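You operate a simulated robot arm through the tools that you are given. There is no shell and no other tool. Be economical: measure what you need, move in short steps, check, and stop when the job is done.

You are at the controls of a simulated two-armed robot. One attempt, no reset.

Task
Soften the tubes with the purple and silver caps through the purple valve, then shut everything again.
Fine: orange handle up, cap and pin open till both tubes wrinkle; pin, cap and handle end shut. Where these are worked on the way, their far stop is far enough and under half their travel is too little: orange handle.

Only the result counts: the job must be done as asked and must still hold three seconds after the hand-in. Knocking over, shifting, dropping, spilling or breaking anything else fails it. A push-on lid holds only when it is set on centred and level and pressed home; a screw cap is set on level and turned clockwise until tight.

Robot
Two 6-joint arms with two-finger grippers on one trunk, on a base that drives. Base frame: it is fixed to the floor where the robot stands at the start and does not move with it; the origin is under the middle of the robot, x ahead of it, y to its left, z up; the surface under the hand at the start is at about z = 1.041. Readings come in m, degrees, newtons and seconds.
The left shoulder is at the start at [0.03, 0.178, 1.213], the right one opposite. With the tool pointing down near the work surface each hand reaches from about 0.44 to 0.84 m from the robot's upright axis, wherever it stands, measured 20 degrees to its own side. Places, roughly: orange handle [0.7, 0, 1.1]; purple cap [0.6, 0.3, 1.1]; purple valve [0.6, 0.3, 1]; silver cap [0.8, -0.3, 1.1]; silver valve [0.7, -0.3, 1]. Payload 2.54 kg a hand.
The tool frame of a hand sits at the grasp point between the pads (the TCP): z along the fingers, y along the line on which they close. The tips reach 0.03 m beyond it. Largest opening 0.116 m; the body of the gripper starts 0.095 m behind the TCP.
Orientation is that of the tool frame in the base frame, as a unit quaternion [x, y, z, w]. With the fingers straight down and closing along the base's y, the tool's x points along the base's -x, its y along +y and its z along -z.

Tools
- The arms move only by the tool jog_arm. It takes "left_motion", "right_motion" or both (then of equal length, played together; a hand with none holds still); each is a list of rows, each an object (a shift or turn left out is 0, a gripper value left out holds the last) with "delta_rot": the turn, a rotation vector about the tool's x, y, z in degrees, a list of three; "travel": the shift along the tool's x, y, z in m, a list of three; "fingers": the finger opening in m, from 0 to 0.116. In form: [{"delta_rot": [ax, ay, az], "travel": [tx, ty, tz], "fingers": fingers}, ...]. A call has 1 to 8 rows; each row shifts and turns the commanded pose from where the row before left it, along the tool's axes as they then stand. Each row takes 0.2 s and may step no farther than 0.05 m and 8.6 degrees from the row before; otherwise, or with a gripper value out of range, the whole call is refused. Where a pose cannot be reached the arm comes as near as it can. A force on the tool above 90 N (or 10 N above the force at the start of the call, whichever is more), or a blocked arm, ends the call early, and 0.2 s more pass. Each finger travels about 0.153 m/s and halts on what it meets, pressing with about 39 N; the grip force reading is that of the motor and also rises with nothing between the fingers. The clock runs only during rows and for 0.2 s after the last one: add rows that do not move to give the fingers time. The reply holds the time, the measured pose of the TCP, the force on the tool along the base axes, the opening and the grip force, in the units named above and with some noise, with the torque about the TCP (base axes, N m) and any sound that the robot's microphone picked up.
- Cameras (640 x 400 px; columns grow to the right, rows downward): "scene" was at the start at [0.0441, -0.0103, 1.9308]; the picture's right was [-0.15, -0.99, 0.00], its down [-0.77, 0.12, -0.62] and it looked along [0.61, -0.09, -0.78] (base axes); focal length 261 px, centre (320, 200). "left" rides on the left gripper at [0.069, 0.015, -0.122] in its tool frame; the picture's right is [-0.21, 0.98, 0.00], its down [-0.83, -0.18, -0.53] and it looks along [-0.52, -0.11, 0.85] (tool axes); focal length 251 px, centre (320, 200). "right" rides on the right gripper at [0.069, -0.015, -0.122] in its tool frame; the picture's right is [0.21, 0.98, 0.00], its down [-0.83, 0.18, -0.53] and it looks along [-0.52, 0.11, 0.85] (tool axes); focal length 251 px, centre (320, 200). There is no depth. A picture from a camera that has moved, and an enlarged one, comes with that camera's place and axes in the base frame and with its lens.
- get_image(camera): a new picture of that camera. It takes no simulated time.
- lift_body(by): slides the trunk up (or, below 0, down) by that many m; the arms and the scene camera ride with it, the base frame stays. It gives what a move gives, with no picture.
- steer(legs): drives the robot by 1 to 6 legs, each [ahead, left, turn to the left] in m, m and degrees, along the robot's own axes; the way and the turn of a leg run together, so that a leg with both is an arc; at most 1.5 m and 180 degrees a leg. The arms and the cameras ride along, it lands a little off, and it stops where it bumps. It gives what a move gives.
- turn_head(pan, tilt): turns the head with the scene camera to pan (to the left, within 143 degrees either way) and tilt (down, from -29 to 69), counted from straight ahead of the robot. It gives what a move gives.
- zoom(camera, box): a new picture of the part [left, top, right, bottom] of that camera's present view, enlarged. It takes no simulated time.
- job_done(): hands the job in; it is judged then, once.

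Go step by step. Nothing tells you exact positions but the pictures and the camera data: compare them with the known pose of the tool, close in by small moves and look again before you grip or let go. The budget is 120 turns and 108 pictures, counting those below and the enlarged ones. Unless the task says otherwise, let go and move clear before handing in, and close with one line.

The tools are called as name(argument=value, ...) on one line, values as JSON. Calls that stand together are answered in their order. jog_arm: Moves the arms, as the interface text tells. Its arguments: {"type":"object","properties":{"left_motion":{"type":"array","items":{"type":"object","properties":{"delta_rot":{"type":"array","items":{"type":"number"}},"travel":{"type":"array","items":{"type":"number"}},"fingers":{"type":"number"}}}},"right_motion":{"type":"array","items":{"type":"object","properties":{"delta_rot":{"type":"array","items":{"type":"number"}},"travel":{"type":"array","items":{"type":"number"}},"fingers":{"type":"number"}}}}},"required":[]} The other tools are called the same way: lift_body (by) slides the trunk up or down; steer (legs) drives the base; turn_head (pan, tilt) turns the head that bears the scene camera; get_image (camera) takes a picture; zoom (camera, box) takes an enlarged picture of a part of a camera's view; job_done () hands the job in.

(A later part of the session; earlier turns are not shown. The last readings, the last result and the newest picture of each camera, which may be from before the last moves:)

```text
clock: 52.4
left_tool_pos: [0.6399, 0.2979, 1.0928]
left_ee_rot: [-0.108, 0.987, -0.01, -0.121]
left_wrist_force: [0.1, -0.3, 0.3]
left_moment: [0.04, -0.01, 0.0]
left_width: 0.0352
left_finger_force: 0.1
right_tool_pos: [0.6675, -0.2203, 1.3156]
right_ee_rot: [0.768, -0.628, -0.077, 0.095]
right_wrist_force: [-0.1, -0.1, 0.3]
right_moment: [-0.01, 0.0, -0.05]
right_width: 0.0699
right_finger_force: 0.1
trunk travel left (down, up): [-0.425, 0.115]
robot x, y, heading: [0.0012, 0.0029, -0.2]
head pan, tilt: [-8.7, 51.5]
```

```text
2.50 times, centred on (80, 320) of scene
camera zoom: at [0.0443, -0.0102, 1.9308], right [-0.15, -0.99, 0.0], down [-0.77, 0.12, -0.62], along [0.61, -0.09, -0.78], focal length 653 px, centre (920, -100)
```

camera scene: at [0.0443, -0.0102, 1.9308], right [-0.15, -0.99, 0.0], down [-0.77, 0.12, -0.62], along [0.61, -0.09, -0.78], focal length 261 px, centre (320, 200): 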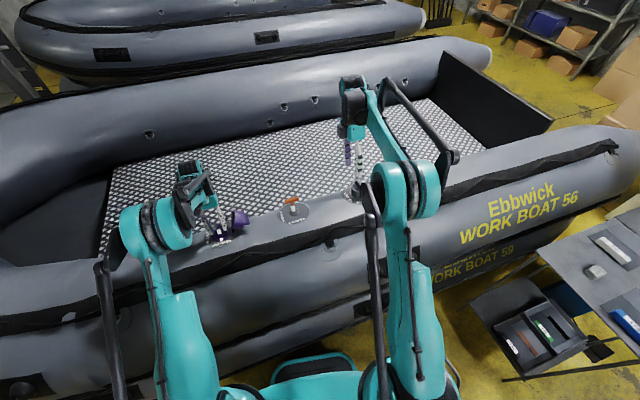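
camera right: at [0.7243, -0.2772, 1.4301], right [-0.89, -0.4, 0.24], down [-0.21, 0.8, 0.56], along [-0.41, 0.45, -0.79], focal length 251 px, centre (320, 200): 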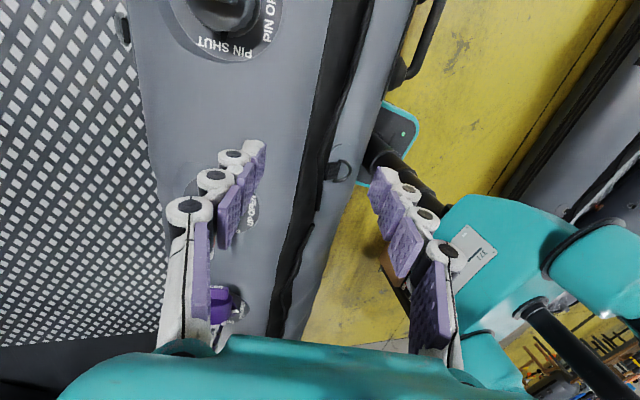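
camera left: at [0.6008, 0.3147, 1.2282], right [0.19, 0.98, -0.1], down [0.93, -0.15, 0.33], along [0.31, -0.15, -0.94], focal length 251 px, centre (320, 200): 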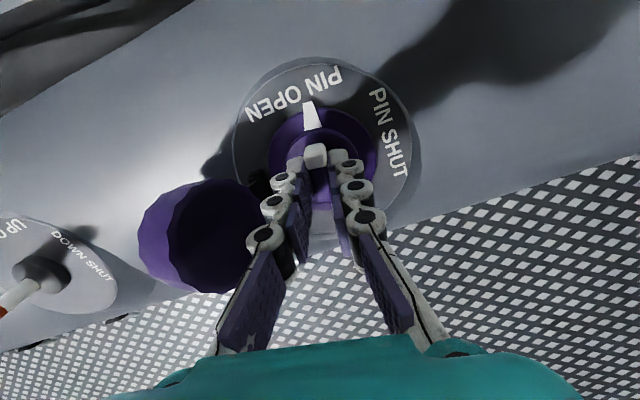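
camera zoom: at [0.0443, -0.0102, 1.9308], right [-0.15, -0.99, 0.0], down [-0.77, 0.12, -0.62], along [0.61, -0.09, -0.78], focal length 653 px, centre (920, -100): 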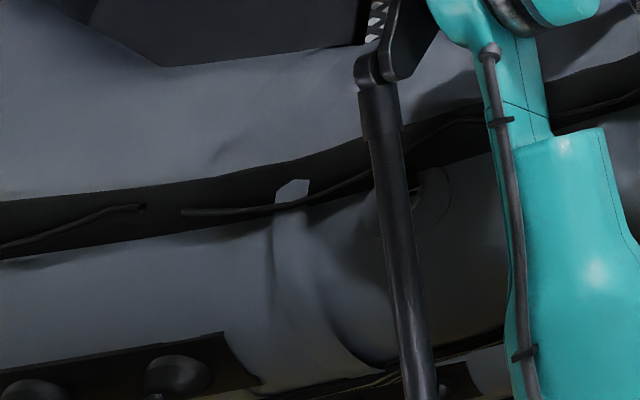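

Both tubes show wrinkles now. I'll give the silver side a few more seconds to be safe and see whether it has settled.

jog_arm(left_motion=[{}, {}, {}, {}, {}, {}, {}, {}])

jog_arm(left_motion=[{}, {}, {}, {}, {}, {}, {}, {}])

jog_arm(left_motion=[{}, {}, {}, {}, {}, {}, {}, {}])

zoom(camera="scene", box=[430, 100, 640, 250])

zoom(camera="left", box=[220, 40, 420, 215])

```text
clock: 54.2
left_tool_pos: [0.6395, 0.2985, 1.0942]
left_ee_rot: [-0.107, 0.987, -0.01, -0.121]
left_wrist_force: [-0.6, -0.7, 0.5]
left_moment: [0.01, -0.01, 0.0]
left_width: 0.0351
left_finger_force: 0.1
right_tool_pos: [0.6678, -0.2197, 1.3139]
right_ee_rot: [0.769, -0.628, -0.077, 0.095]
right_wrist_force: [0.3, -0.1, -0.1]
right_moment: [-0.04, 0.03, -0.02]
right_width: 0.0702
right_finger_force: 0.1
trunk travel left (down, up): [-0.425, 0.115]
robot x, y, heading: [-0.0004, -0.0011, 0.1]
head pan, tilt: [-8.7, 51.5]
```

```text
clock: 56.0
left_tool_pos: [0.6394, 0.2973, 1.0931]
left_ee_rot: [-0.108, 0.987, -0.01, -0.121]
left_wrist_force: [-0.2, 0.0, 0.7]
left_moment: [-0.03, 0.03, -0.01]
left_width: 0.0348
left_finger_force: 0.1
right_tool_pos: [0.6679, -0.219, 1.3145]
right_ee_rot: [0.769, -0.628, -0.077, 0.095]
right_wrist_force: [0.9, -0.6, -0.2]
right_moment: [-0.03, 0.03, 0.0]
right_width: 0.0699
right_finger_force: 0.0
trunk travel left (down, up): [-0.425, 0.115]
robot x, y, heading: [0.0011, -0.005, 0.1]
head pan, tilt: [-8.7, 51.5]
```

```text
clock: 57.8
left_tool_pos: [0.6403, 0.2976, 1.0924]
left_ee_rot: [-0.108, 0.987, -0.011, -0.121]
left_wrist_force: [-0.2, -0.3, 0.3]
left_moment: [-0.01, -0.01, 0.01]
left_width: 0.035
left_finger_force: 0.1
right_tool_pos: [0.6667, -0.219, 1.3157]
right_ee_rot: [0.768, -0.628, -0.077, 0.095]
right_wrist_force: [-1.2, 0.0, 0.0]
right_moment: [-0.01, -0.02, 0.02]
right_width: 0.0698
right_finger_force: 0.0
trunk travel left (down, up): [-0.425, 0.115]
robot x, y, heading: [-0.0015, -0.0012, -0.0]
head pan, tilt: [-8.7, 51.5]
```

```text
2.67 times, centred on (535, 175) of scene
camera zoom: at [0.0443, -0.0102, 1.9308], right [-0.15, -0.99, 0.0], down [-0.77, 0.12, -0.62], along [0.61, -0.09, -0.78], focal length 696 px, centre (-253, 267)
```

zoom: 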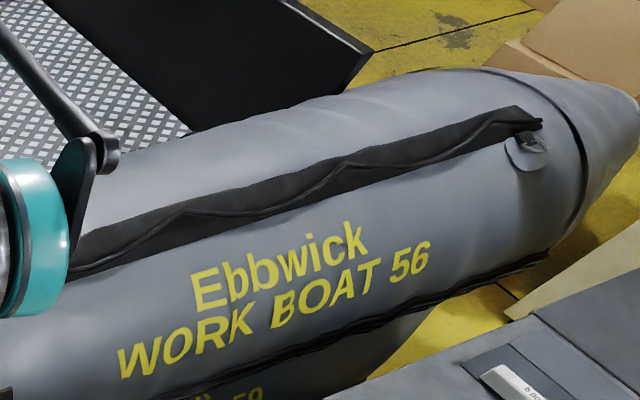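

```text
2.29 times, centred on (320, 128) of left
camera zoom: at [0.6001, 0.3031, 1.228], right [-0.01, 1.0, -0.05], down [0.95, 0.02, 0.32], along [0.32, -0.04, -0.95], focal length 575 px, centre (320, 366)
```

zoom: 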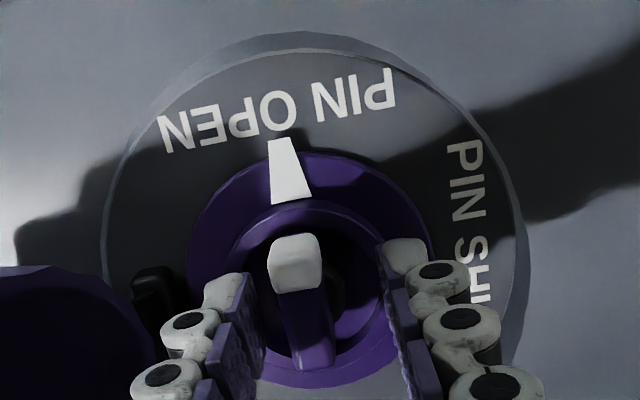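

The tubes have settled, wrinkled on both sides. I'll re-centre, grip the bar and turn the pin back clockwise.

jog_arm(left_motion=[{"travel": [0, -0.0035, 0]}, {"fingers": 0.0}, {}, {}, {"delta_rot": [0, 0, 7.5]}, {"delta_rot": [0, 0, 8]}, {"delta_rot": [0, 0, 8]}, {}])

zoom(camera="left", box=[220, 40, 420, 215])

```text
clock: 59.6
left_tool_pos: [0.6406, 0.2956, 1.0928]
left_ee_rot: [0.096, 0.988, -0.036, -0.118]
left_wrist_force: [-8.1, -2.2, -13.0]
left_moment: [0.3, 1.02, -0.12]
left_width: 0.0115
left_finger_force: 38.3
right_tool_pos: [0.6678, -0.2189, 1.3157]
right_ee_rot: [0.769, -0.627, -0.078, 0.094]
right_wrist_force: [-0.1, 1.1, 0.4]
right_moment: [0.06, -0.01, 0.01]
right_width: 0.07
right_finger_force: 0.1
trunk travel left (down, up): [-0.425, 0.115]
robot x, y, heading: [0.0023, -0.0024, -0.1]
head pan, tilt: [-8.7, 51.5]
```

```text
2.29 times, centred on (320, 128) of left
camera zoom: at [0.6063, 0.3288, 1.225], right [0.38, 0.91, -0.14], down [0.88, -0.32, 0.35], along [0.28, -0.26, -0.93], focal length 575 px, centre (320, 366)
```

zoom: 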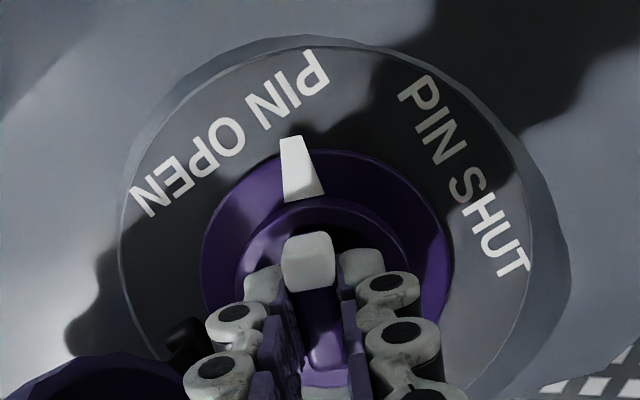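

It turns with the hand. I'll continue to the SHUT stop.

jog_arm(left_motion=[{"delta_rot": [0, 0, 8]}, {"delta_rot": [0, 0, 8]}, {"delta_rot": [0, 0, 8]}, {"delta_rot": [0, 0, 8]}, {"delta_rot": [0, 0, 8]}, {"delta_rot": [0, 0, 8]}, {"delta_rot": [0, 0, 8]}, {"delta_rot": [0, 0, 8]}])

jog_arm(left_motion=[{"delta_rot": [0, 0, 4]}, {"delta_rot": [0, 0, 4]}, {}])

zoom(camera="left", box=[220, 40, 420, 215])

```text
clock: 61.4
left_tool_pos: [0.6422, 0.2974, 1.0922]
left_ee_rot: [0.605, 0.787, -0.091, -0.08]
left_wrist_force: [30.0, 23.2, 21.6]
left_moment: [1.16, -0.95, -0.19]
left_width: 0.0118
left_finger_force: 38.7
right_tool_pos: [0.6689, -0.217, 1.3146]
right_ee_rot: [0.769, -0.628, -0.076, 0.096]
right_wrist_force: [-0.3, 0.7, 0.0]
right_moment: [0.03, -0.01, -0.03]
right_width: 0.0699
right_finger_force: 0.0
trunk travel left (down, up): [-0.425, 0.115]
robot x, y, heading: [-0.0031, -0.0005, 0.1]
head pan, tilt: [-8.7, 51.5]
```

```text
clock: 62.2
left_tool_pos: [0.6426, 0.2972, 1.0912]
left_ee_rot: [0.658, 0.743, -0.096, -0.073]
left_wrist_force: [29.0, 21.6, 16.6]
left_moment: [0.99, -0.99, 0.79]
left_width: 0.0129
left_finger_force: 39.3
right_tool_pos: [0.67, -0.2176, 1.3139]
right_ee_rot: [0.768, -0.628, -0.077, 0.095]
right_wrist_force: [-0.5, 0.2, -0.1]
right_moment: [-0.01, -0.01, -0.01]
right_width: 0.0699
right_finger_force: 0.0
trunk travel left (down, up): [-0.425, 0.115]
robot x, y, heading: [-0.0016, -0.0002, 0.1]
head pan, tilt: [-8.7, 51.5]
```

```text
2.29 times, centred on (320, 128) of left
camera zoom: at [0.6778, 0.3725, 1.2042], right [0.97, -0.1, -0.23], down [0.05, -0.81, 0.58], along [-0.24, -0.57, -0.78], focal length 575 px, centre (320, 366)
```

zoom: 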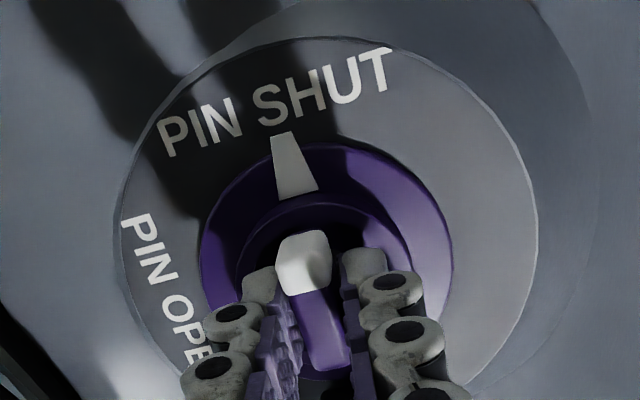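

The pin is back at its SHUT stop. I'll release it, rise, and bring the closed fingers to the −y side of the open cap so I can sweep it shut.

jog_arm(left_motion=[{"delta_rot": [0, 0, -4.5]}, {"fingers": 0.045}, {}, {"travel": [0, 0, -0.04]}, {"travel": [0, 0, -0.04], "fingers": 0.0}, {"travel": [0, 0, -0.04]}, {}])

jog_arm(left_motion=[{"travel": [-0.042, 0, 0]}, {"travel": [-0.042, 0, 0]}, {"travel": [-0.042, 0, 0]}, {"travel": [0, 0, 0.03]}, {}])

get_image(camera="left")

zoom(camera="scene", box=[180, 190, 276, 250])

```text
clock: 63.8
left_tool_pos: [0.6679, 0.3011, 1.211]
left_ee_rot: [0.628, 0.769, -0.094, -0.077]
left_wrist_force: [0.1, -0.3, 0.0]
left_moment: [0.0, -0.01, 0.04]
left_width: 0.0002
left_finger_force: 28.7
right_tool_pos: [0.6681, -0.2201, 1.3156]
right_ee_rot: [0.768, -0.628, -0.076, 0.095]
right_wrist_force: [-0.3, 1.4, -0.6]
right_moment: [0.01, -0.03, -0.03]
right_width: 0.0702
right_finger_force: 0.0
trunk travel left (down, up): [-0.425, 0.115]
robot x, y, heading: [-0.0036, -0.0011, -0.0]
head pan, tilt: [-8.7, 51.5]
```

```text
clock: 65.0
left_tool_pos: [0.6858, 0.1753, 1.1799]
left_ee_rot: [0.628, 0.768, -0.094, -0.077]
left_wrist_force: [-0.2, -1.4, -0.1]
left_moment: [0.01, -0.02, -0.01]
left_width: 0.0
left_finger_force: 28.4
right_tool_pos: [0.6673, -0.2196, 1.3153]
right_ee_rot: [0.769, -0.628, -0.077, 0.094]
right_wrist_force: [0.2, -0.1, 0.0]
right_moment: [0.04, -0.01, 0.02]
right_width: 0.0703
right_finger_force: 0.1
trunk travel left (down, up): [-0.425, 0.115]
robot x, y, heading: [0.0044, -0.0022, -0.2]
head pan, tilt: [-8.7, 51.5]
```

```text
31 pictures are left
camera left: at [0.716, 0.2518, 1.2941], right [0.97, -0.02, -0.24], down [0.12, -0.82, 0.56], along [-0.21, -0.57, -0.79], focal length 251 px, centre (320, 200)
```

left: 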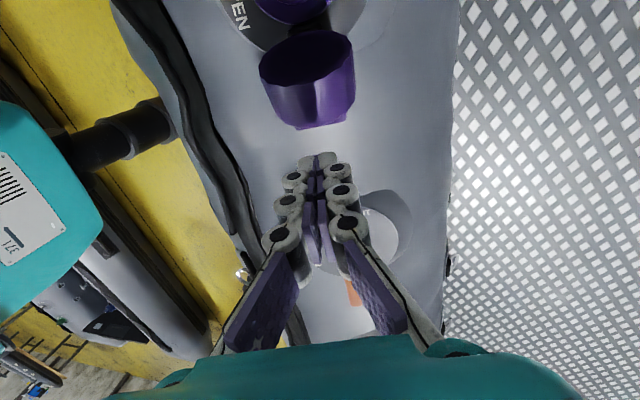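

```text
6.67 times, centred on (228, 220) of scene
camera zoom: at [0.0441, -0.0105, 1.9308], right [-0.15, -0.99, 0.0], down [-0.77, 0.12, -0.62], along [0.61, -0.09, -0.78], focal length 1740 px, centre (933, 67)
```

zoom: 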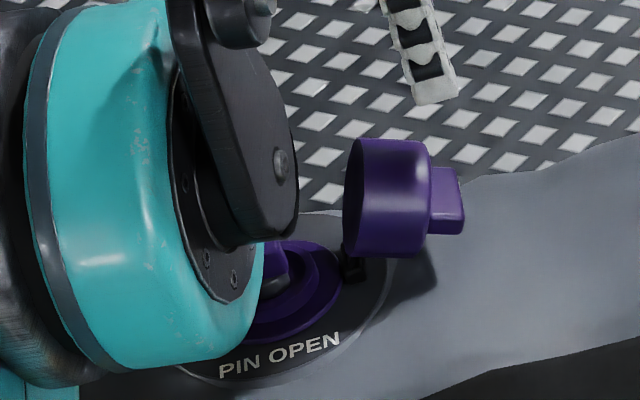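

The fingers are lined up behind the cap. I'll lower them and push its top over toward +y.

jog_arm(left_motion=[{"travel": [0, 0, 0.041]}, {"travel": [0.025, 0, 0]}, {"travel": [0.012, 0, -0.007]}, {"travel": [0.012, 0, -0.005]}, {"travel": [0.013, 0, -0.003]}, {}])

get_image(camera="left")

zoom(camera="scene", box=[180, 190, 276, 250])

```text
clock: 65.9
left_tool_pos: [0.6733, 0.2021, 1.154]
left_ee_rot: [0.634, 0.764, -0.097, -0.069]
left_wrist_force: [19.4, -17.7, 40.1]
left_moment: [-0.17, -0.33, -0.15]
left_width: 0.006
left_finger_force: 28.0
right_tool_pos: [0.6666, -0.2223, 1.317]
right_ee_rot: [0.768, -0.629, -0.076, 0.094]
right_wrist_force: [0.4, 1.1, 0.4]
right_moment: [-0.09, -0.03, -0.02]
right_width: 0.0702
right_finger_force: 0.0
trunk travel left (down, up): [-0.425, 0.115]
robot x, y, heading: [-0.0021, 0.0016, -0.0]
head pan, tilt: [-8.7, 51.5]
stopped in row 4 (left hand): the force on the tool passed its limit at 99 N (the readings are from after the stop); the commanded pose is now the measured one
```

```text
29 pictures are left
camera left: at [0.7027, 0.2787, 1.2682], right [0.97, -0.04, -0.23], down [0.1, -0.81, 0.57], along [-0.21, -0.58, -0.79], focal length 251 px, centre (320, 200)
```

left: 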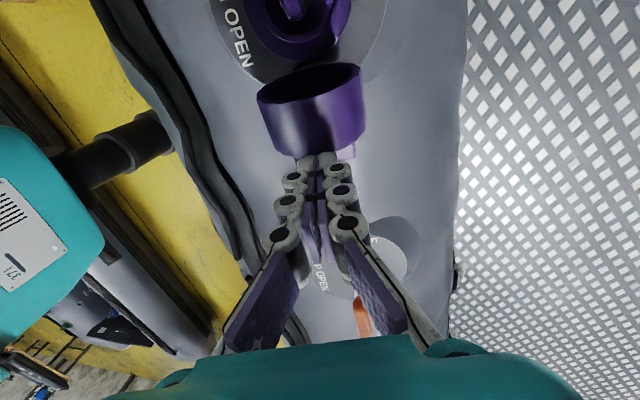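

```text
6.67 times, centred on (228, 220) of scene
camera zoom: at [0.0424, -0.0111, 1.931], right [-0.15, -0.99, 0.0], down [-0.77, 0.12, -0.62], along [0.62, -0.1, -0.78], focal length 1740 px, centre (933, 67)
```

zoom: 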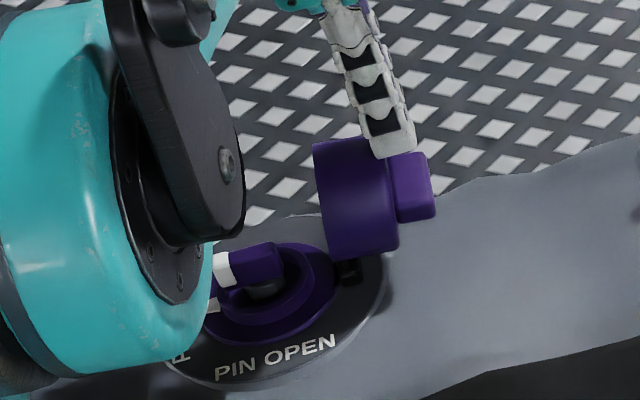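

The cap has rotated about 10° and the tip is pressing hard. I'll continue in smaller steps along a steeper arc.

jog_arm(left_motion=[{"travel": [-0.003, 0, -0.005]}, {"travel": [0.006, 0, -0.004]}, {"travel": [0.006, 0, -0.003]}, {"travel": [0.006, 0, -0.003]}, {"travel": [0.006, 0, -0.002]}, {}])

zoom(camera="scene", box=[180, 190, 276, 250])

```text
clock: 67.3
left_tool_pos: [0.6725, 0.2263, 1.1673]
left_ee_rot: [0.631, 0.766, -0.096, -0.074]
left_wrist_force: [0.9, 0.1, 0.5]
left_moment: [-0.01, 0.04, -0.02]
left_width: 0.0
left_finger_force: 27.8
right_tool_pos: [0.6688, -0.2223, 1.3146]
right_ee_rot: [0.767, -0.63, -0.077, 0.094]
right_wrist_force: [0.7, 0.3, -0.6]
right_moment: [0.03, 0.0, -0.01]
right_width: 0.0697
right_finger_force: 0.1
trunk travel left (down, up): [-0.425, 0.115]
robot x, y, heading: [0.0037, 0.0013, -0.2]
head pan, tilt: [-8.7, 51.5]
```

```text
6.67 times, centred on (228, 220) of scene
camera zoom: at [0.0453, -0.0115, 1.9308], right [-0.15, -0.99, 0.0], down [-0.77, 0.12, -0.62], along [0.61, -0.1, -0.78], focal length 1740 px, centre (933, 67)
```

zoom: 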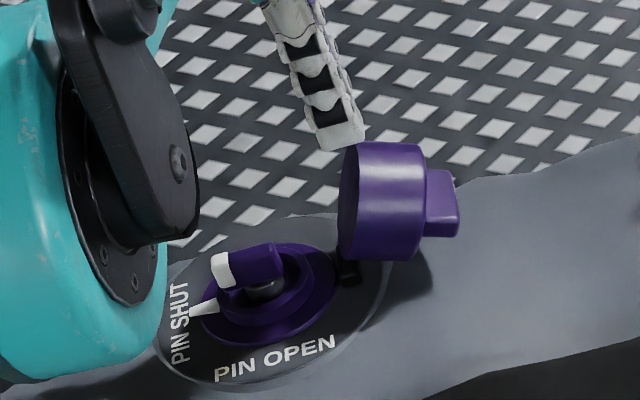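

The tip slid over the cap's top edge, so pushing isn't reliable. Instead I'll straddle the cap with open fingers from above, tilt to match it, and grip the ridge by its ends again.

jog_arm(left_motion=[{"travel": [0, 0, -0.03], "fingers": 0.092}, {"travel": [-0.0275, 0.002, 0]}, {"delta_rot": [0, 7, 0]}, {"delta_rot": [0, 7, 0]}, {"travel": [-0.0085, 0, 0.034]}, {}])

get_image(camera="left")

zoom(camera="scene", box=[180, 190, 276, 250])

```text
clock: 68.7
left_tool_pos: [0.6779, 0.1995, 1.1602]
left_ee_rot: [0.638, 0.751, -0.017, -0.166]
left_wrist_force: [0.8, -0.3, -0.3]
left_moment: [0.01, 0.0, 0.01]
left_width: 0.0916
left_finger_force: 0.0
right_tool_pos: [0.6673, -0.2224, 1.3147]
right_ee_rot: [0.768, -0.629, -0.078, 0.094]
right_wrist_force: [-0.6, -0.7, -0.1]
right_moment: [-0.02, -0.02, 0.0]
right_width: 0.0702
right_finger_force: 0.2
trunk travel left (down, up): [-0.425, 0.115]
robot x, y, heading: [-0.0042, 0.0033, -0.4]
head pan, tilt: [-8.7, 51.5]
```

```text
26 pictures are left
camera left: at [0.7175, 0.2462, 1.2881], right [0.96, -0.03, -0.28], down [0.08, -0.93, 0.36], along [-0.27, -0.37, -0.89], focal length 251 px, centre (320, 200)
```

left: 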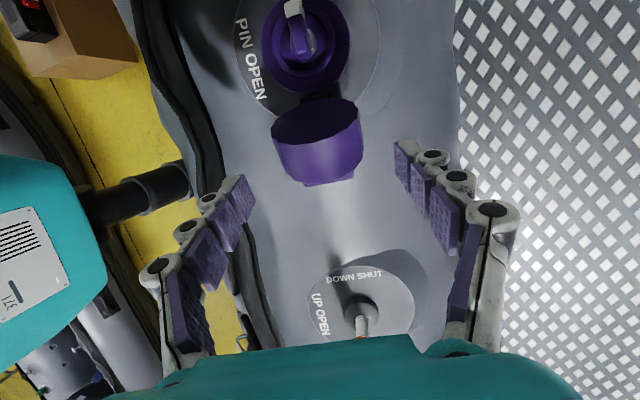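

```text
6.67 times, centred on (228, 220) of scene
camera zoom: at [0.0445, -0.0116, 1.9308], right [-0.15, -0.99, 0.0], down [-0.77, 0.12, -0.62], along [0.61, -0.1, -0.78], focal length 1740 px, centre (933, 67)
```

zoom: 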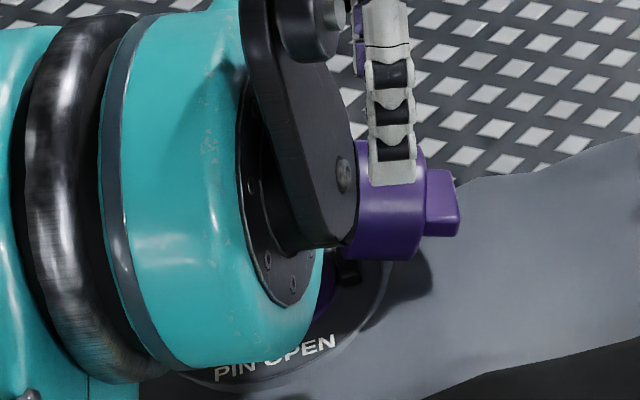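

Both cameras show the ridge about 25 mm further out in −y than I assumed. I'll shift and lower part way, then check.

jog_arm(left_motion=[{"travel": [-0.0252, 0.002, -0.006]}, {"travel": [-0.0085, 0, 0.034]}, {}])

get_image(camera="left")

zoom(camera="scene", box=[200, 190, 280, 240])

```text
clock: 69.5
left_tool_pos: [0.677, 0.1721, 1.1272]
left_ee_rot: [0.638, 0.752, -0.018, -0.165]
left_wrist_force: [-0.2, 0.1, -0.7]
left_moment: [0.01, 0.0, 0.02]
left_width: 0.092
left_finger_force: 0.1
right_tool_pos: [0.667, -0.2228, 1.3159]
right_ee_rot: [0.768, -0.628, -0.077, 0.095]
right_wrist_force: [0.0, -0.7, -0.2]
right_moment: [-0.02, -0.03, -0.03]
right_width: 0.0698
right_finger_force: 0.0
trunk travel left (down, up): [-0.425, 0.115]
robot x, y, heading: [-0.0003, 0.0026, -0.1]
head pan, tilt: [-8.7, 51.5]
```

```text
24 pictures are left
camera left: at [0.717, 0.219, 1.2542], right [0.96, -0.03, -0.28], down [0.08, -0.93, 0.36], along [-0.27, -0.37, -0.89], focal length 251 px, centre (320, 200)
```

left: 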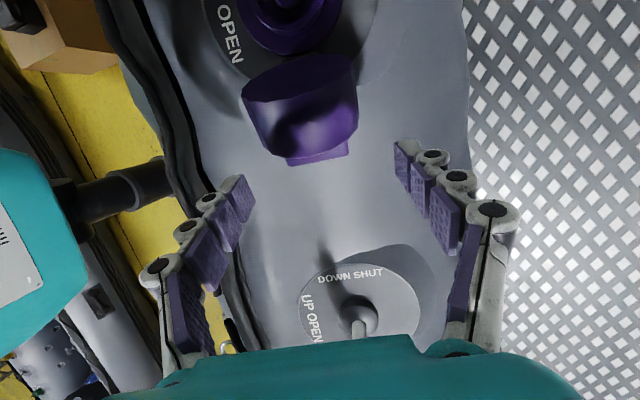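

```text
8.00 times, centred on (240, 215) of scene
camera zoom: at [0.0448, -0.0116, 1.9308], right [-0.15, -0.99, 0.0], down [-0.77, 0.12, -0.62], along [0.61, -0.1, -0.78], focal length 2088 px, centre (960, 80)
```

zoom: 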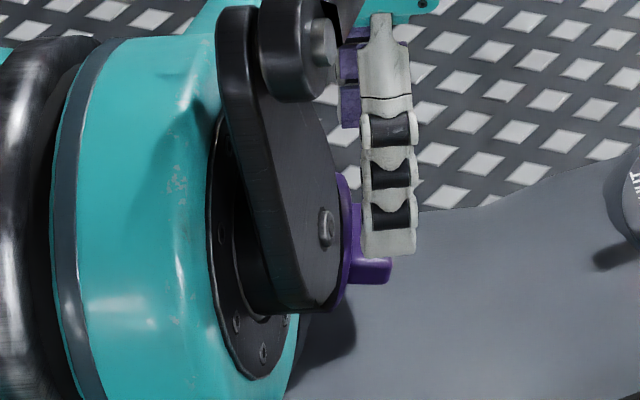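

jog_arm(left_motion=[{"travel": [-0.0105, -0.001, 0.028]}, {}])

zoom(camera="left", box=[200, 60, 440, 220])

zoom(camera="scene", box=[200, 190, 280, 240])

```text
clock: 70.1
left_tool_pos: [0.6694, 0.1668, 1.0992]
left_ee_rot: [0.638, 0.752, -0.018, -0.166]
left_wrist_force: [-0.3, -0.1, 0.4]
left_moment: [0.02, -0.01, -0.02]
left_width: 0.0922
left_finger_force: 0.0
right_tool_pos: [0.6673, -0.2218, 1.3152]
right_ee_rot: [0.767, -0.629, -0.078, 0.094]
right_wrist_force: [0.2, 0.6, 0.2]
right_moment: [0.02, -0.02, 0.0]
right_width: 0.0699
right_finger_force: 0.1
trunk travel left (down, up): [-0.425, 0.115]
robot x, y, heading: [0.0014, 0.0002, -0.3]
head pan, tilt: [-8.7, 51.5]
```

```text
2.50 times, centred on (320, 140) of left
camera zoom: at [0.7095, 0.2132, 1.2253], right [0.96, -0.03, -0.28], down [0.08, -0.93, 0.36], along [-0.27, -0.37, -0.89], focal length 629 px, centre (320, 350)
```

zoom: 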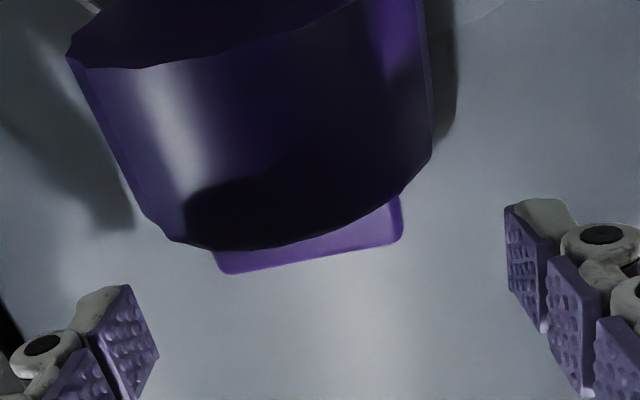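

```text
8.00 times, centred on (240, 215) of scene
camera zoom: at [0.0445, -0.0115, 1.9308], right [-0.15, -0.99, 0.0], down [-0.77, 0.12, -0.62], along [0.61, -0.1, -0.78], focal length 2088 px, centre (960, 80)
```

zoom: 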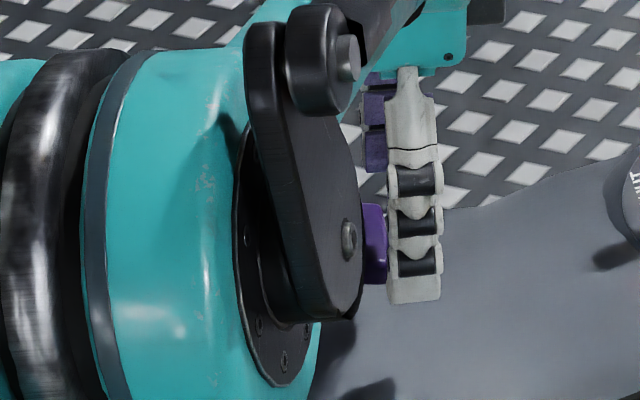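

jog_arm(left_motion=[{"travel": [0.0075, 0, 0.006]}, {"fingers": 0.03}, {}, {}])

zoom(camera="left", box=[200, 60, 440, 220])

zoom(camera="scene", box=[200, 190, 280, 240])

```text
clock: 71.1
left_tool_pos: [0.6682, 0.1765, 1.0961]
left_ee_rot: [0.638, 0.752, -0.018, -0.166]
left_wrist_force: [-6.7, -0.3, 0.4]
left_moment: [0.08, -0.4, 0.5]
left_width: 0.0474
left_finger_force: 44.4
right_tool_pos: [0.6669, -0.2228, 1.316]
right_ee_rot: [0.768, -0.629, -0.077, 0.093]
right_wrist_force: [0.4, -0.1, 0.3]
right_moment: [0.02, -0.05, 0.0]
right_width: 0.0698
right_finger_force: 0.0
trunk travel left (down, up): [-0.425, 0.115]
robot x, y, heading: [-0.0002, -0.0, -0.1]
head pan, tilt: [-8.7, 51.5]
```

```text
2.50 times, centred on (320, 140) of left
camera zoom: at [0.7062, 0.2224, 1.2223], right [0.96, -0.03, -0.28], down [0.08, -0.93, 0.36], along [-0.27, -0.37, -0.89], focal length 629 px, centre (320, 350)
```

zoom: 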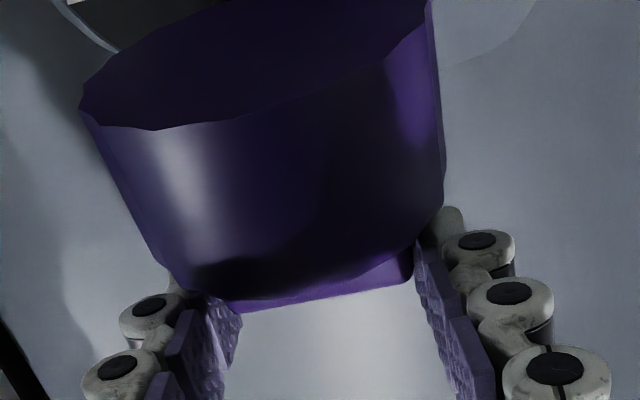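

```text
8.00 times, centred on (240, 215) of scene
camera zoom: at [0.0433, -0.0114, 1.9309], right [-0.15, -0.99, 0.0], down [-0.77, 0.12, -0.62], along [0.62, -0.1, -0.78], focal length 2088 px, centre (960, 80)
```

zoom: 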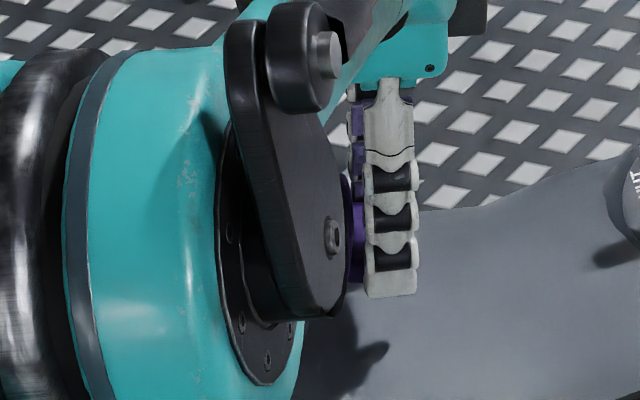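

The ridge is gripped by its ends. I'll swing the cap back along the arc in steps.

jog_arm(left_motion=[{"travel": [0.0065, 0, -0.006], "delta_rot": [0, -1, 0]}, {"travel": [0.0065, 0, -0.0056], "delta_rot": [0, -1, 0]}, {"travel": [0.0085, 0, -0.0053], "delta_rot": [0, -1, 0]}, {"travel": [0.0085, 0, -0.0048], "delta_rot": [0, -1, 0]}, {}])

zoom(camera="left", box=[200, 60, 440, 220])

```text
clock: 72.3
left_tool_pos: [0.6698, 0.1979, 1.123]
left_ee_rot: [0.638, 0.757, -0.041, -0.139]
left_wrist_force: [-13.7, -22.5, -1.7]
left_moment: [-1.48, -0.32, 0.83]
left_width: 0.0475
left_finger_force: 44.9
right_tool_pos: [0.6662, -0.2255, 1.3155]
right_ee_rot: [0.768, -0.629, -0.078, 0.094]
right_wrist_force: [-1.3, -0.1, 0.5]
right_moment: [0.0, 0.0, 0.02]
right_width: 0.0701
right_finger_force: 0.0
trunk travel left (down, up): [-0.425, 0.115]
robot x, y, heading: [-0.0025, -0.0039, 0.0]
head pan, tilt: [-8.7, 51.5]
```

```text
2.50 times, centred on (320, 140) of left
camera zoom: at [0.7054, 0.2534, 1.2471], right [0.96, -0.03, -0.27], down [0.09, -0.9, 0.42], along [-0.25, -0.43, -0.87], focal length 629 px, centre (320, 350)
```

zoom: 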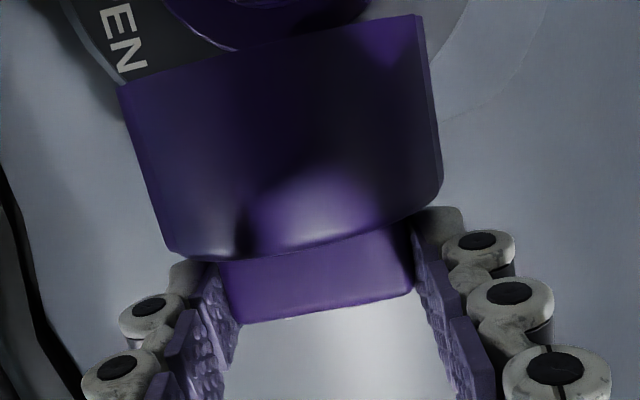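

It is closing nicely, still gripped. I'll continue the arc.

jog_arm(left_motion=[{"travel": [0.0095, 0, -0.0032], "delta_rot": [0, -1, 0]}, {"travel": [0.0095, 0, -0.0028], "delta_rot": [0, -1, 0]}, {"travel": [0.0099, 0, -0.0014], "delta_rot": [0, -1, 0]}, {"travel": [0.0099, 0, -0.0004], "delta_rot": [0, -1, 0]}, {}])

zoom(camera="left", box=[200, 60, 440, 220])

```text
clock: 73.5
left_tool_pos: [0.6656, 0.2351, 1.138]
left_ee_rot: [0.636, 0.761, -0.062, -0.112]
left_wrist_force: [6.2, -22.6, 35.7]
left_moment: [-1.4, -1.17, -0.53]
left_width: 0.0478
left_finger_force: 44.8
right_tool_pos: [0.6659, -0.2255, 1.3166]
right_ee_rot: [0.768, -0.629, -0.077, 0.093]
right_wrist_force: [-0.2, 0.0, -0.4]
right_moment: [0.02, 0.02, -0.03]
right_width: 0.0699
right_finger_force: 0.1
trunk travel left (down, up): [-0.425, 0.115]
robot x, y, heading: [0.0034, 0.0, -0.1]
head pan, tilt: [-8.7, 51.5]
```

```text
2.50 times, centred on (320, 140) of left
camera zoom: at [0.6983, 0.2985, 1.2592], right [0.97, -0.03, -0.25], down [0.1, -0.87, 0.48], along [-0.23, -0.49, -0.84], focal length 629 px, centre (320, 350)
```

zoom: 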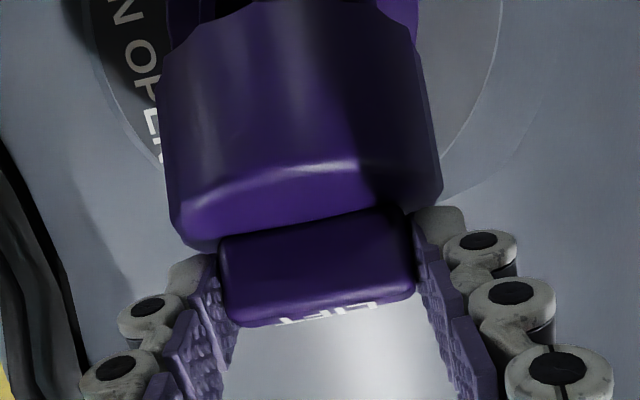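

jog_arm(left_motion=[{"travel": [0.0095, 0, -0.0005], "delta_rot": [0, -1, 0]}, {"travel": [0.0095, 0, 0.001], "delta_rot": [0, -1, 0]}, {"travel": [0.0093, 0, 0.0025], "delta_rot": [0, -1, 0]}, {"travel": [0.0093, 0, 0.0035], "delta_rot": [0, -1, 0]}, {}])

zoom(camera="left", box=[200, 60, 440, 220])

```text
clock: 74.7
left_tool_pos: [0.6556, 0.2748, 1.13]
left_ee_rot: [0.633, 0.765, -0.084, -0.088]
left_wrist_force: [-3.4, -12.2, 4.7]
left_moment: [-0.98, -0.61, -0.35]
left_width: 0.0477
left_finger_force: 45.3
right_tool_pos: [0.668, -0.2238, 1.315]
right_ee_rot: [0.768, -0.629, -0.077, 0.093]
right_wrist_force: [0.1, 0.7, -0.4]
right_moment: [0.05, 0.02, 0.0]
right_width: 0.0703
right_finger_force: 0.1
trunk travel left (down, up): [-0.425, 0.115]
robot x, y, heading: [0.0006, -0.0015, -0.2]
head pan, tilt: [-8.7, 51.5]
```

```text
2.50 times, centred on (320, 140) of left
camera zoom: at [0.6868, 0.347, 1.248], right [0.97, -0.03, -0.24], down [0.11, -0.84, 0.54], along [-0.22, -0.55, -0.81], focal length 629 px, centre (320, 350)
```

zoom: 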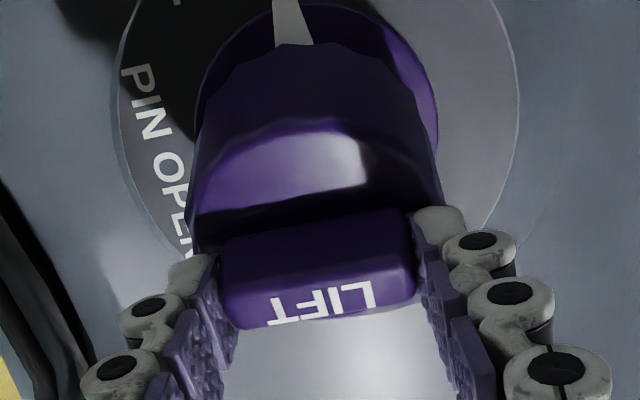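

jog_arm(left_motion=[{"travel": [0.008, 0, 0.003], "delta_rot": [0, -1, 0]}, {"travel": [0.007, 0, 0.005], "delta_rot": [0, -1, 0]}, {"travel": [0.005, 0, 0.006]}, {}])

zoom(camera="left", box=[200, 60, 440, 220])

```text
clock: 75.7
left_tool_pos: [0.6496, 0.2942, 1.1186]
left_ee_rot: [0.631, 0.766, -0.095, -0.074]
left_wrist_force: [2.7, -7.7, 18.7]
left_moment: [-1.32, -0.66, 0.17]
left_width: 0.0474
left_finger_force: 45.5
right_tool_pos: [0.6676, -0.2252, 1.3147]
right_ee_rot: [0.768, -0.629, -0.078, 0.093]
right_wrist_force: [-0.7, -0.2, -0.3]
right_moment: [-0.01, -0.01, -0.02]
right_width: 0.0699
right_finger_force: 0.1
trunk travel left (down, up): [-0.425, 0.115]
robot x, y, heading: [0.0001, -0.0007, 0.1]
head pan, tilt: [-8.7, 51.5]
```

```text
2.50 times, centred on (320, 140) of left
camera zoom: at [0.6787, 0.3713, 1.2333], right [0.97, -0.03, -0.23], down [0.11, -0.82, 0.57], along [-0.2, -0.58, -0.79], focal length 629 px, centre (320, 350)
```

zoom: 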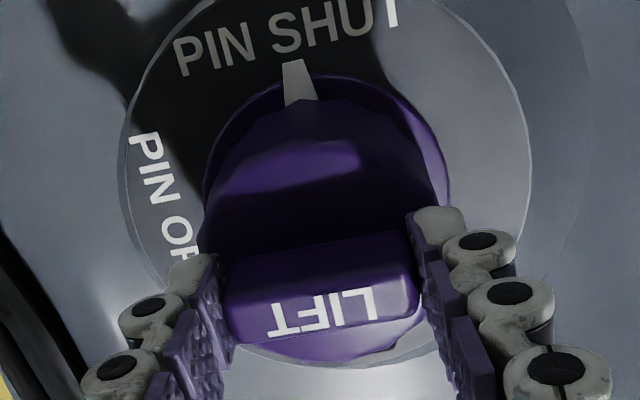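

The cap is almost down. I'll release the ridge, close the fingers above it and press it home.

jog_arm(left_motion=[{"fingers": 0.085}, {}, {"travel": [0.002, 0, -0.04]}, {"fingers": 0.0}, {}, {}, {"travel": [0, 0, 0.015]}, {}])

jog_arm(left_motion=[{"travel": [0, 0, 0.008]}, {"travel": [0, 0, 0.004]}, {"travel": [0, 0, 0.004]}, {"travel": [0, 0, 0.004]}, {}])

get_image(camera="left")

```text
clock: 77.5
left_tool_pos: [0.6564, 0.2973, 1.1429]
left_ee_rot: [0.631, 0.766, -0.096, -0.073]
left_wrist_force: [0.2, 0.3, 0.0]
left_moment: [-0.02, 0.03, -0.01]
left_width: 0.0002
left_finger_force: 29.2
right_tool_pos: [0.6678, -0.2224, 1.3143]
right_ee_rot: [0.768, -0.629, -0.077, 0.094]
right_wrist_force: [0.4, -0.3, 0.9]
right_moment: [-0.02, -0.02, 0.0]
right_width: 0.0699
right_finger_force: 0.1
trunk travel left (down, up): [-0.425, 0.115]
robot x, y, heading: [0.0017, -0.0006, -0.5]
head pan, tilt: [-8.7, 51.5]
```

```text
clock: 78.4
left_tool_pos: [0.654, 0.2976, 1.1328]
left_ee_rot: [0.632, 0.766, -0.093, -0.072]
left_wrist_force: [6.5, -0.5, 37.3]
left_moment: [-0.11, -0.07, -0.13]
left_width: 0.0062
left_finger_force: 28.4
right_tool_pos: [0.6661, -0.2233, 1.3158]
right_ee_rot: [0.768, -0.629, -0.077, 0.093]
right_wrist_force: [-0.2, 0.0, -0.2]
right_moment: [0.02, 0.0, 0.01]
right_width: 0.0699
right_finger_force: 0.1
trunk travel left (down, up): [-0.425, 0.115]
robot x, y, heading: [-0.0009, 0.0013, -0.3]
head pan, tilt: [-8.7, 51.5]
stopped in row 4 (left hand): the force on the tool passed its limit at 103 N (the readings are from after the stop); the commanded pose is now the measured one
```

```text
14 pictures are left
camera left: at [0.6837, 0.3738, 1.2474], right [0.97, -0.03, -0.23], down [0.11, -0.82, 0.57], along [-0.2, -0.58, -0.79], focal length 251 px, centre (320, 200)
```

left: 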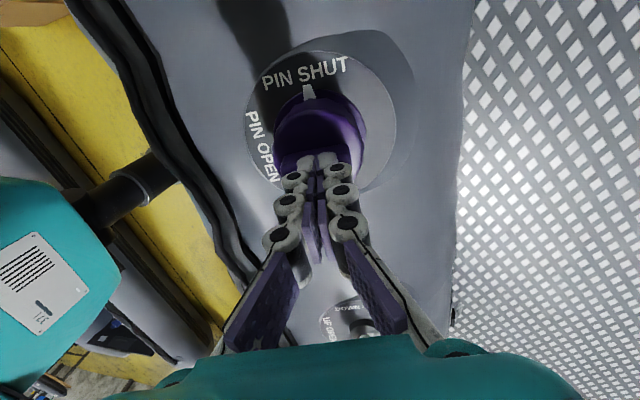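

I pressed to about 100 N. I'll retract and inspect the cap.

jog_arm(left_motion=[{"travel": [0, 0, -0.04]}, {"travel": [0, 0, -0.045]}, {"travel": [0.04, 0, -0.02]}, {"travel": [0.04, 0, 0]}, {}])

zoom(camera="scene", box=[190, 205, 270, 255])

zoom(camera="left", box=[230, 80, 390, 180])

```text
clock: 79.6
left_tool_pos: [0.6642, 0.382, 1.2316]
left_ee_rot: [0.631, 0.767, -0.092, -0.073]
left_wrist_force: [-0.7, 0.2, -0.1]
left_moment: [0.01, -0.04, 0.0]
left_width: 0.0001
left_finger_force: 28.3
right_tool_pos: [0.6696, -0.2228, 1.3144]
right_ee_rot: [0.768, -0.629, -0.078, 0.094]
right_wrist_force: [0.1, -0.3, -0.4]
right_moment: [0.01, 0.02, -0.02]
right_width: 0.0699
right_finger_force: 0.0
trunk travel left (down, up): [-0.425, 0.115]
robot x, y, heading: [0.0006, -0.0008, 0.0]
head pan, tilt: [-8.7, 51.5]
```

```text
8.00 times, centred on (230, 230) of scene
camera zoom: at [0.0459, -0.013, 1.9308], right [-0.15, -0.99, 0.0], down [-0.77, 0.12, -0.62], along [0.61, -0.1, -0.78], focal length 2088 px, centre (1040, -40)
```

zoom: 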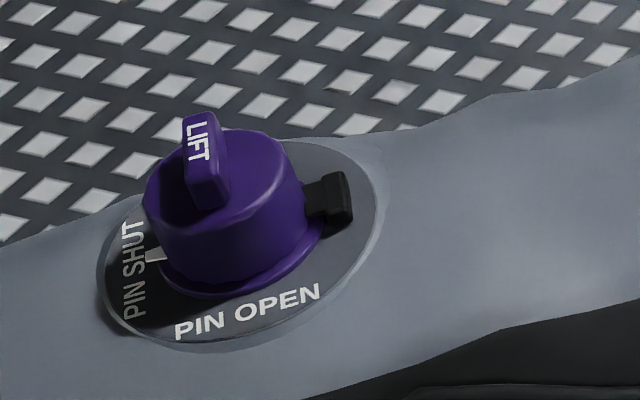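

```text
4.00 times, centred on (310, 130) of left
camera zoom: at [0.6937, 0.4585, 1.3464], right [0.97, -0.03, -0.23], down [0.11, -0.82, 0.57], along [-0.2, -0.58, -0.79], focal length 1006 px, centre (360, 480)
```

zoom: 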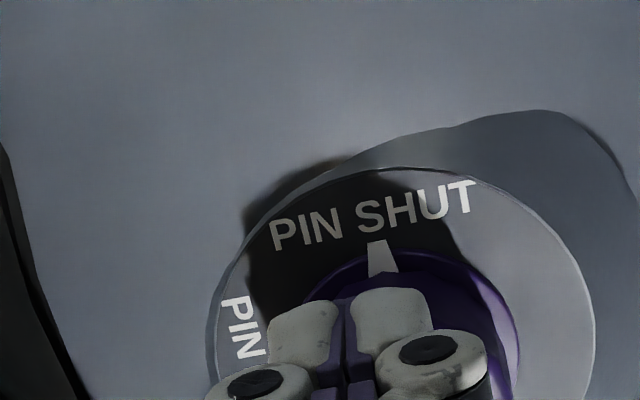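

The cap looks fully shut, the same as at the start, with the pin on SHUT. Now the right hand goes over the orange handle to push it down.

jog_arm(right_motion=[{"travel": [-0.036, -0.0218, 0.004], "fingers": 0.0}, {"travel": [-0.036, -0.0218, 0.004]}, {"travel": [-0.036, -0.0218, 0.004]}, {"travel": [-0.036, -0.0218, 0.004]}, {"travel": [-0.036, -0.0218, 0.004]}, {"travel": [-0.036, -0.0218, 0.004]}, {"travel": [0, 0, 0.04]}, {}])

get_image(camera="right")

```text
clock: 81.4
left_tool_pos: [0.6638, 0.3839, 1.2315]
left_ee_rot: [0.632, 0.766, -0.094, -0.071]
left_wrist_force: [0.0, 0.3, 0.2]
left_moment: [-0.02, -0.02, -0.01]
left_width: 0.0
left_finger_force: 28.6
right_tool_pos: [0.71, -0.0003, 1.2199]
right_ee_rot: [0.768, -0.629, -0.077, 0.094]
right_wrist_force: [0.9, 1.0, 0.4]
right_moment: [0.0, -0.05, -0.04]
right_width: 0.0
right_finger_force: 28.6
right hand out of reach, approached as far as the arm can: row 5, 6
trunk travel left (down, up): [-0.425, 0.115]
robot x, y, heading: [0.0006, -0.001, -0.1]
head pan, tilt: [-8.7, 51.5]
```

```text
11 pictures are left
camera right: at [0.7658, -0.0592, 1.3348], right [-0.89, -0.4, 0.24], down [-0.21, 0.8, 0.56], along [-0.41, 0.45, -0.79], focal length 251 px, centre (320, 200)
```

right: 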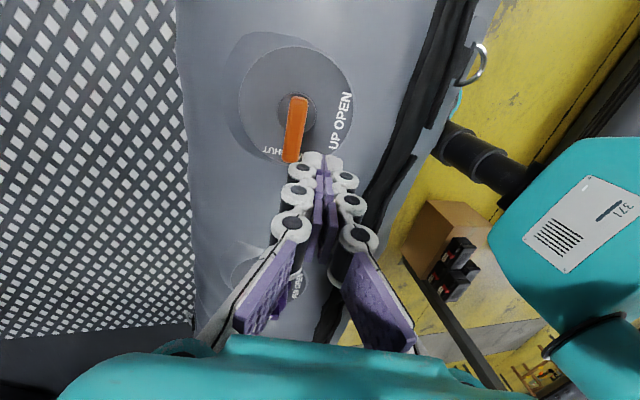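

jog_arm(right_motion=[{"travel": [-0.001, -0.023, 0]}, {"travel": [0, 0, 0.035]}, {"travel": [0, 0, 0.025]}, {}])

get_image(camera="right")

```text
clock: 82.4
left_tool_pos: [0.6641, 0.384, 1.2314]
left_ee_rot: [0.631, 0.767, -0.093, -0.072]
left_wrist_force: [-0.6, -0.6, -0.4]
left_moment: [0.0, -0.01, 0.02]
left_width: 0.0
left_finger_force: 28.5
right_tool_pos: [0.7115, -0.0012, 1.1553]
right_ee_rot: [0.767, -0.63, -0.077, 0.094]
right_wrist_force: [-0.8, -0.5, -0.6]
right_moment: [-0.02, -0.03, 0.0]
right_width: 0.0
right_finger_force: 28.7
right hand out of reach, approached as far as the arm can: row 1
trunk travel left (down, up): [-0.425, 0.115]
robot x, y, heading: [0.0019, -0.0035, -0.2]
head pan, tilt: [-8.7, 51.5]
```

```text
10 pictures are left
camera right: at [0.7678, -0.0595, 1.2697], right [-0.89, -0.4, 0.24], down [-0.21, 0.8, 0.56], along [-0.41, 0.45, -0.79], focal length 251 px, centre (320, 200)
```

right: 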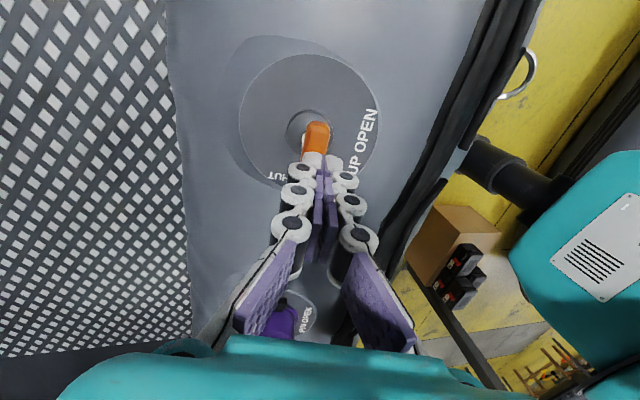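

jog_arm(right_motion=[{"travel": [-0.002, -0.006, 0.006]}, {"travel": [0, 0, 0.008]}, {"travel": [0, 0, 0.008]}, {"travel": [0, 0, 0.006]}, {}])

zoom(camera="right", box=[220, 50, 420, 220])

```text
clock: 83.6
left_tool_pos: [0.6648, 0.3838, 1.2311]
left_ee_rot: [0.631, 0.767, -0.094, -0.073]
left_wrist_force: [0.5, 0.9, 0.0]
left_moment: [0.01, 0.04, 0.0]
left_width: 0.0
left_finger_force: 28.4
right_tool_pos: [0.711, 0.0007, 1.1268]
right_ee_rot: [0.768, -0.629, -0.078, 0.094]
right_wrist_force: [-0.3, -0.5, 0.8]
right_moment: [0.01, -0.03, 0.02]
right_width: 0.0
right_finger_force: 28.2
trunk travel left (down, up): [-0.425, 0.115]
robot x, y, heading: [-0.0017, 0.0006, -0.1]
head pan, tilt: [-8.7, 51.5]
```

```text
2.35 times, centred on (320, 135) of right
camera zoom: at [0.767, -0.0582, 1.2412], right [-0.89, -0.4, 0.24], down [-0.21, 0.8, 0.56], along [-0.41, 0.45, -0.79], focal length 592 px, centre (320, 353)
```

zoom: 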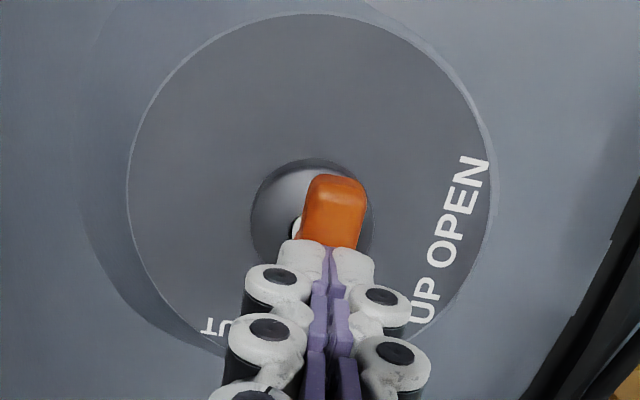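

The fingertips are on the bar. I'll push down along the axis until it stops.

jog_arm(right_motion=[{"travel": [0, 0, 0.006]}, {"travel": [0, 0, 0.006]}, {"travel": [0, 0, 0.006]}, {"travel": [0, 0, 0.005]}, {}])

zoom(camera="right", box=[220, 50, 420, 220])

```text
clock: 84.4
left_tool_pos: [0.6626, 0.3832, 1.2326]
left_ee_rot: [0.631, 0.767, -0.094, -0.071]
left_wrist_force: [0.4, 0.5, 0.2]
left_moment: [0.03, 0.01, 0.01]
left_width: 0.0002
left_finger_force: 29.0
right_tool_pos: [0.7082, 0.0001, 1.1193]
right_ee_rot: [0.768, -0.63, -0.074, 0.092]
right_wrist_force: [5.6, 3.6, 30.5]
right_moment: [0.12, -0.08, -0.01]
right_width: 0.0063
right_finger_force: 28.0
trunk travel left (down, up): [-0.425, 0.115]
robot x, y, heading: [0.0038, -0.0002, 0.0]
head pan, tilt: [-8.7, 51.5]
stopped in row 3 (right hand): the force on the tool passed its limit at 104 N (the readings are from after the stop); the commanded pose is now the measured one
```

```text
2.35 times, centred on (320, 135) of right
camera zoom: at [0.7643, -0.0592, 1.2345], right [-0.89, -0.4, 0.23], down [-0.21, 0.8, 0.56], along [-0.41, 0.45, -0.8], focal length 592 px, centre (320, 353)
```

zoom: 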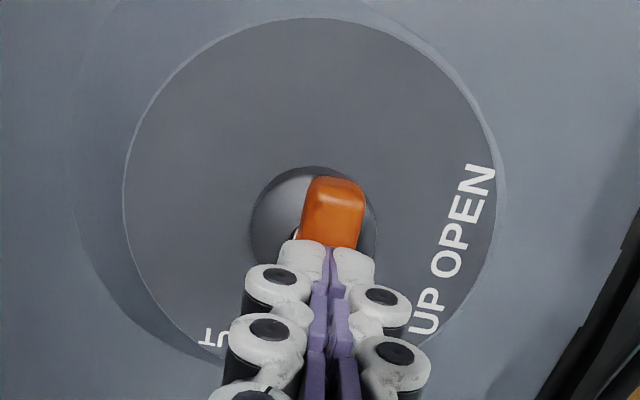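

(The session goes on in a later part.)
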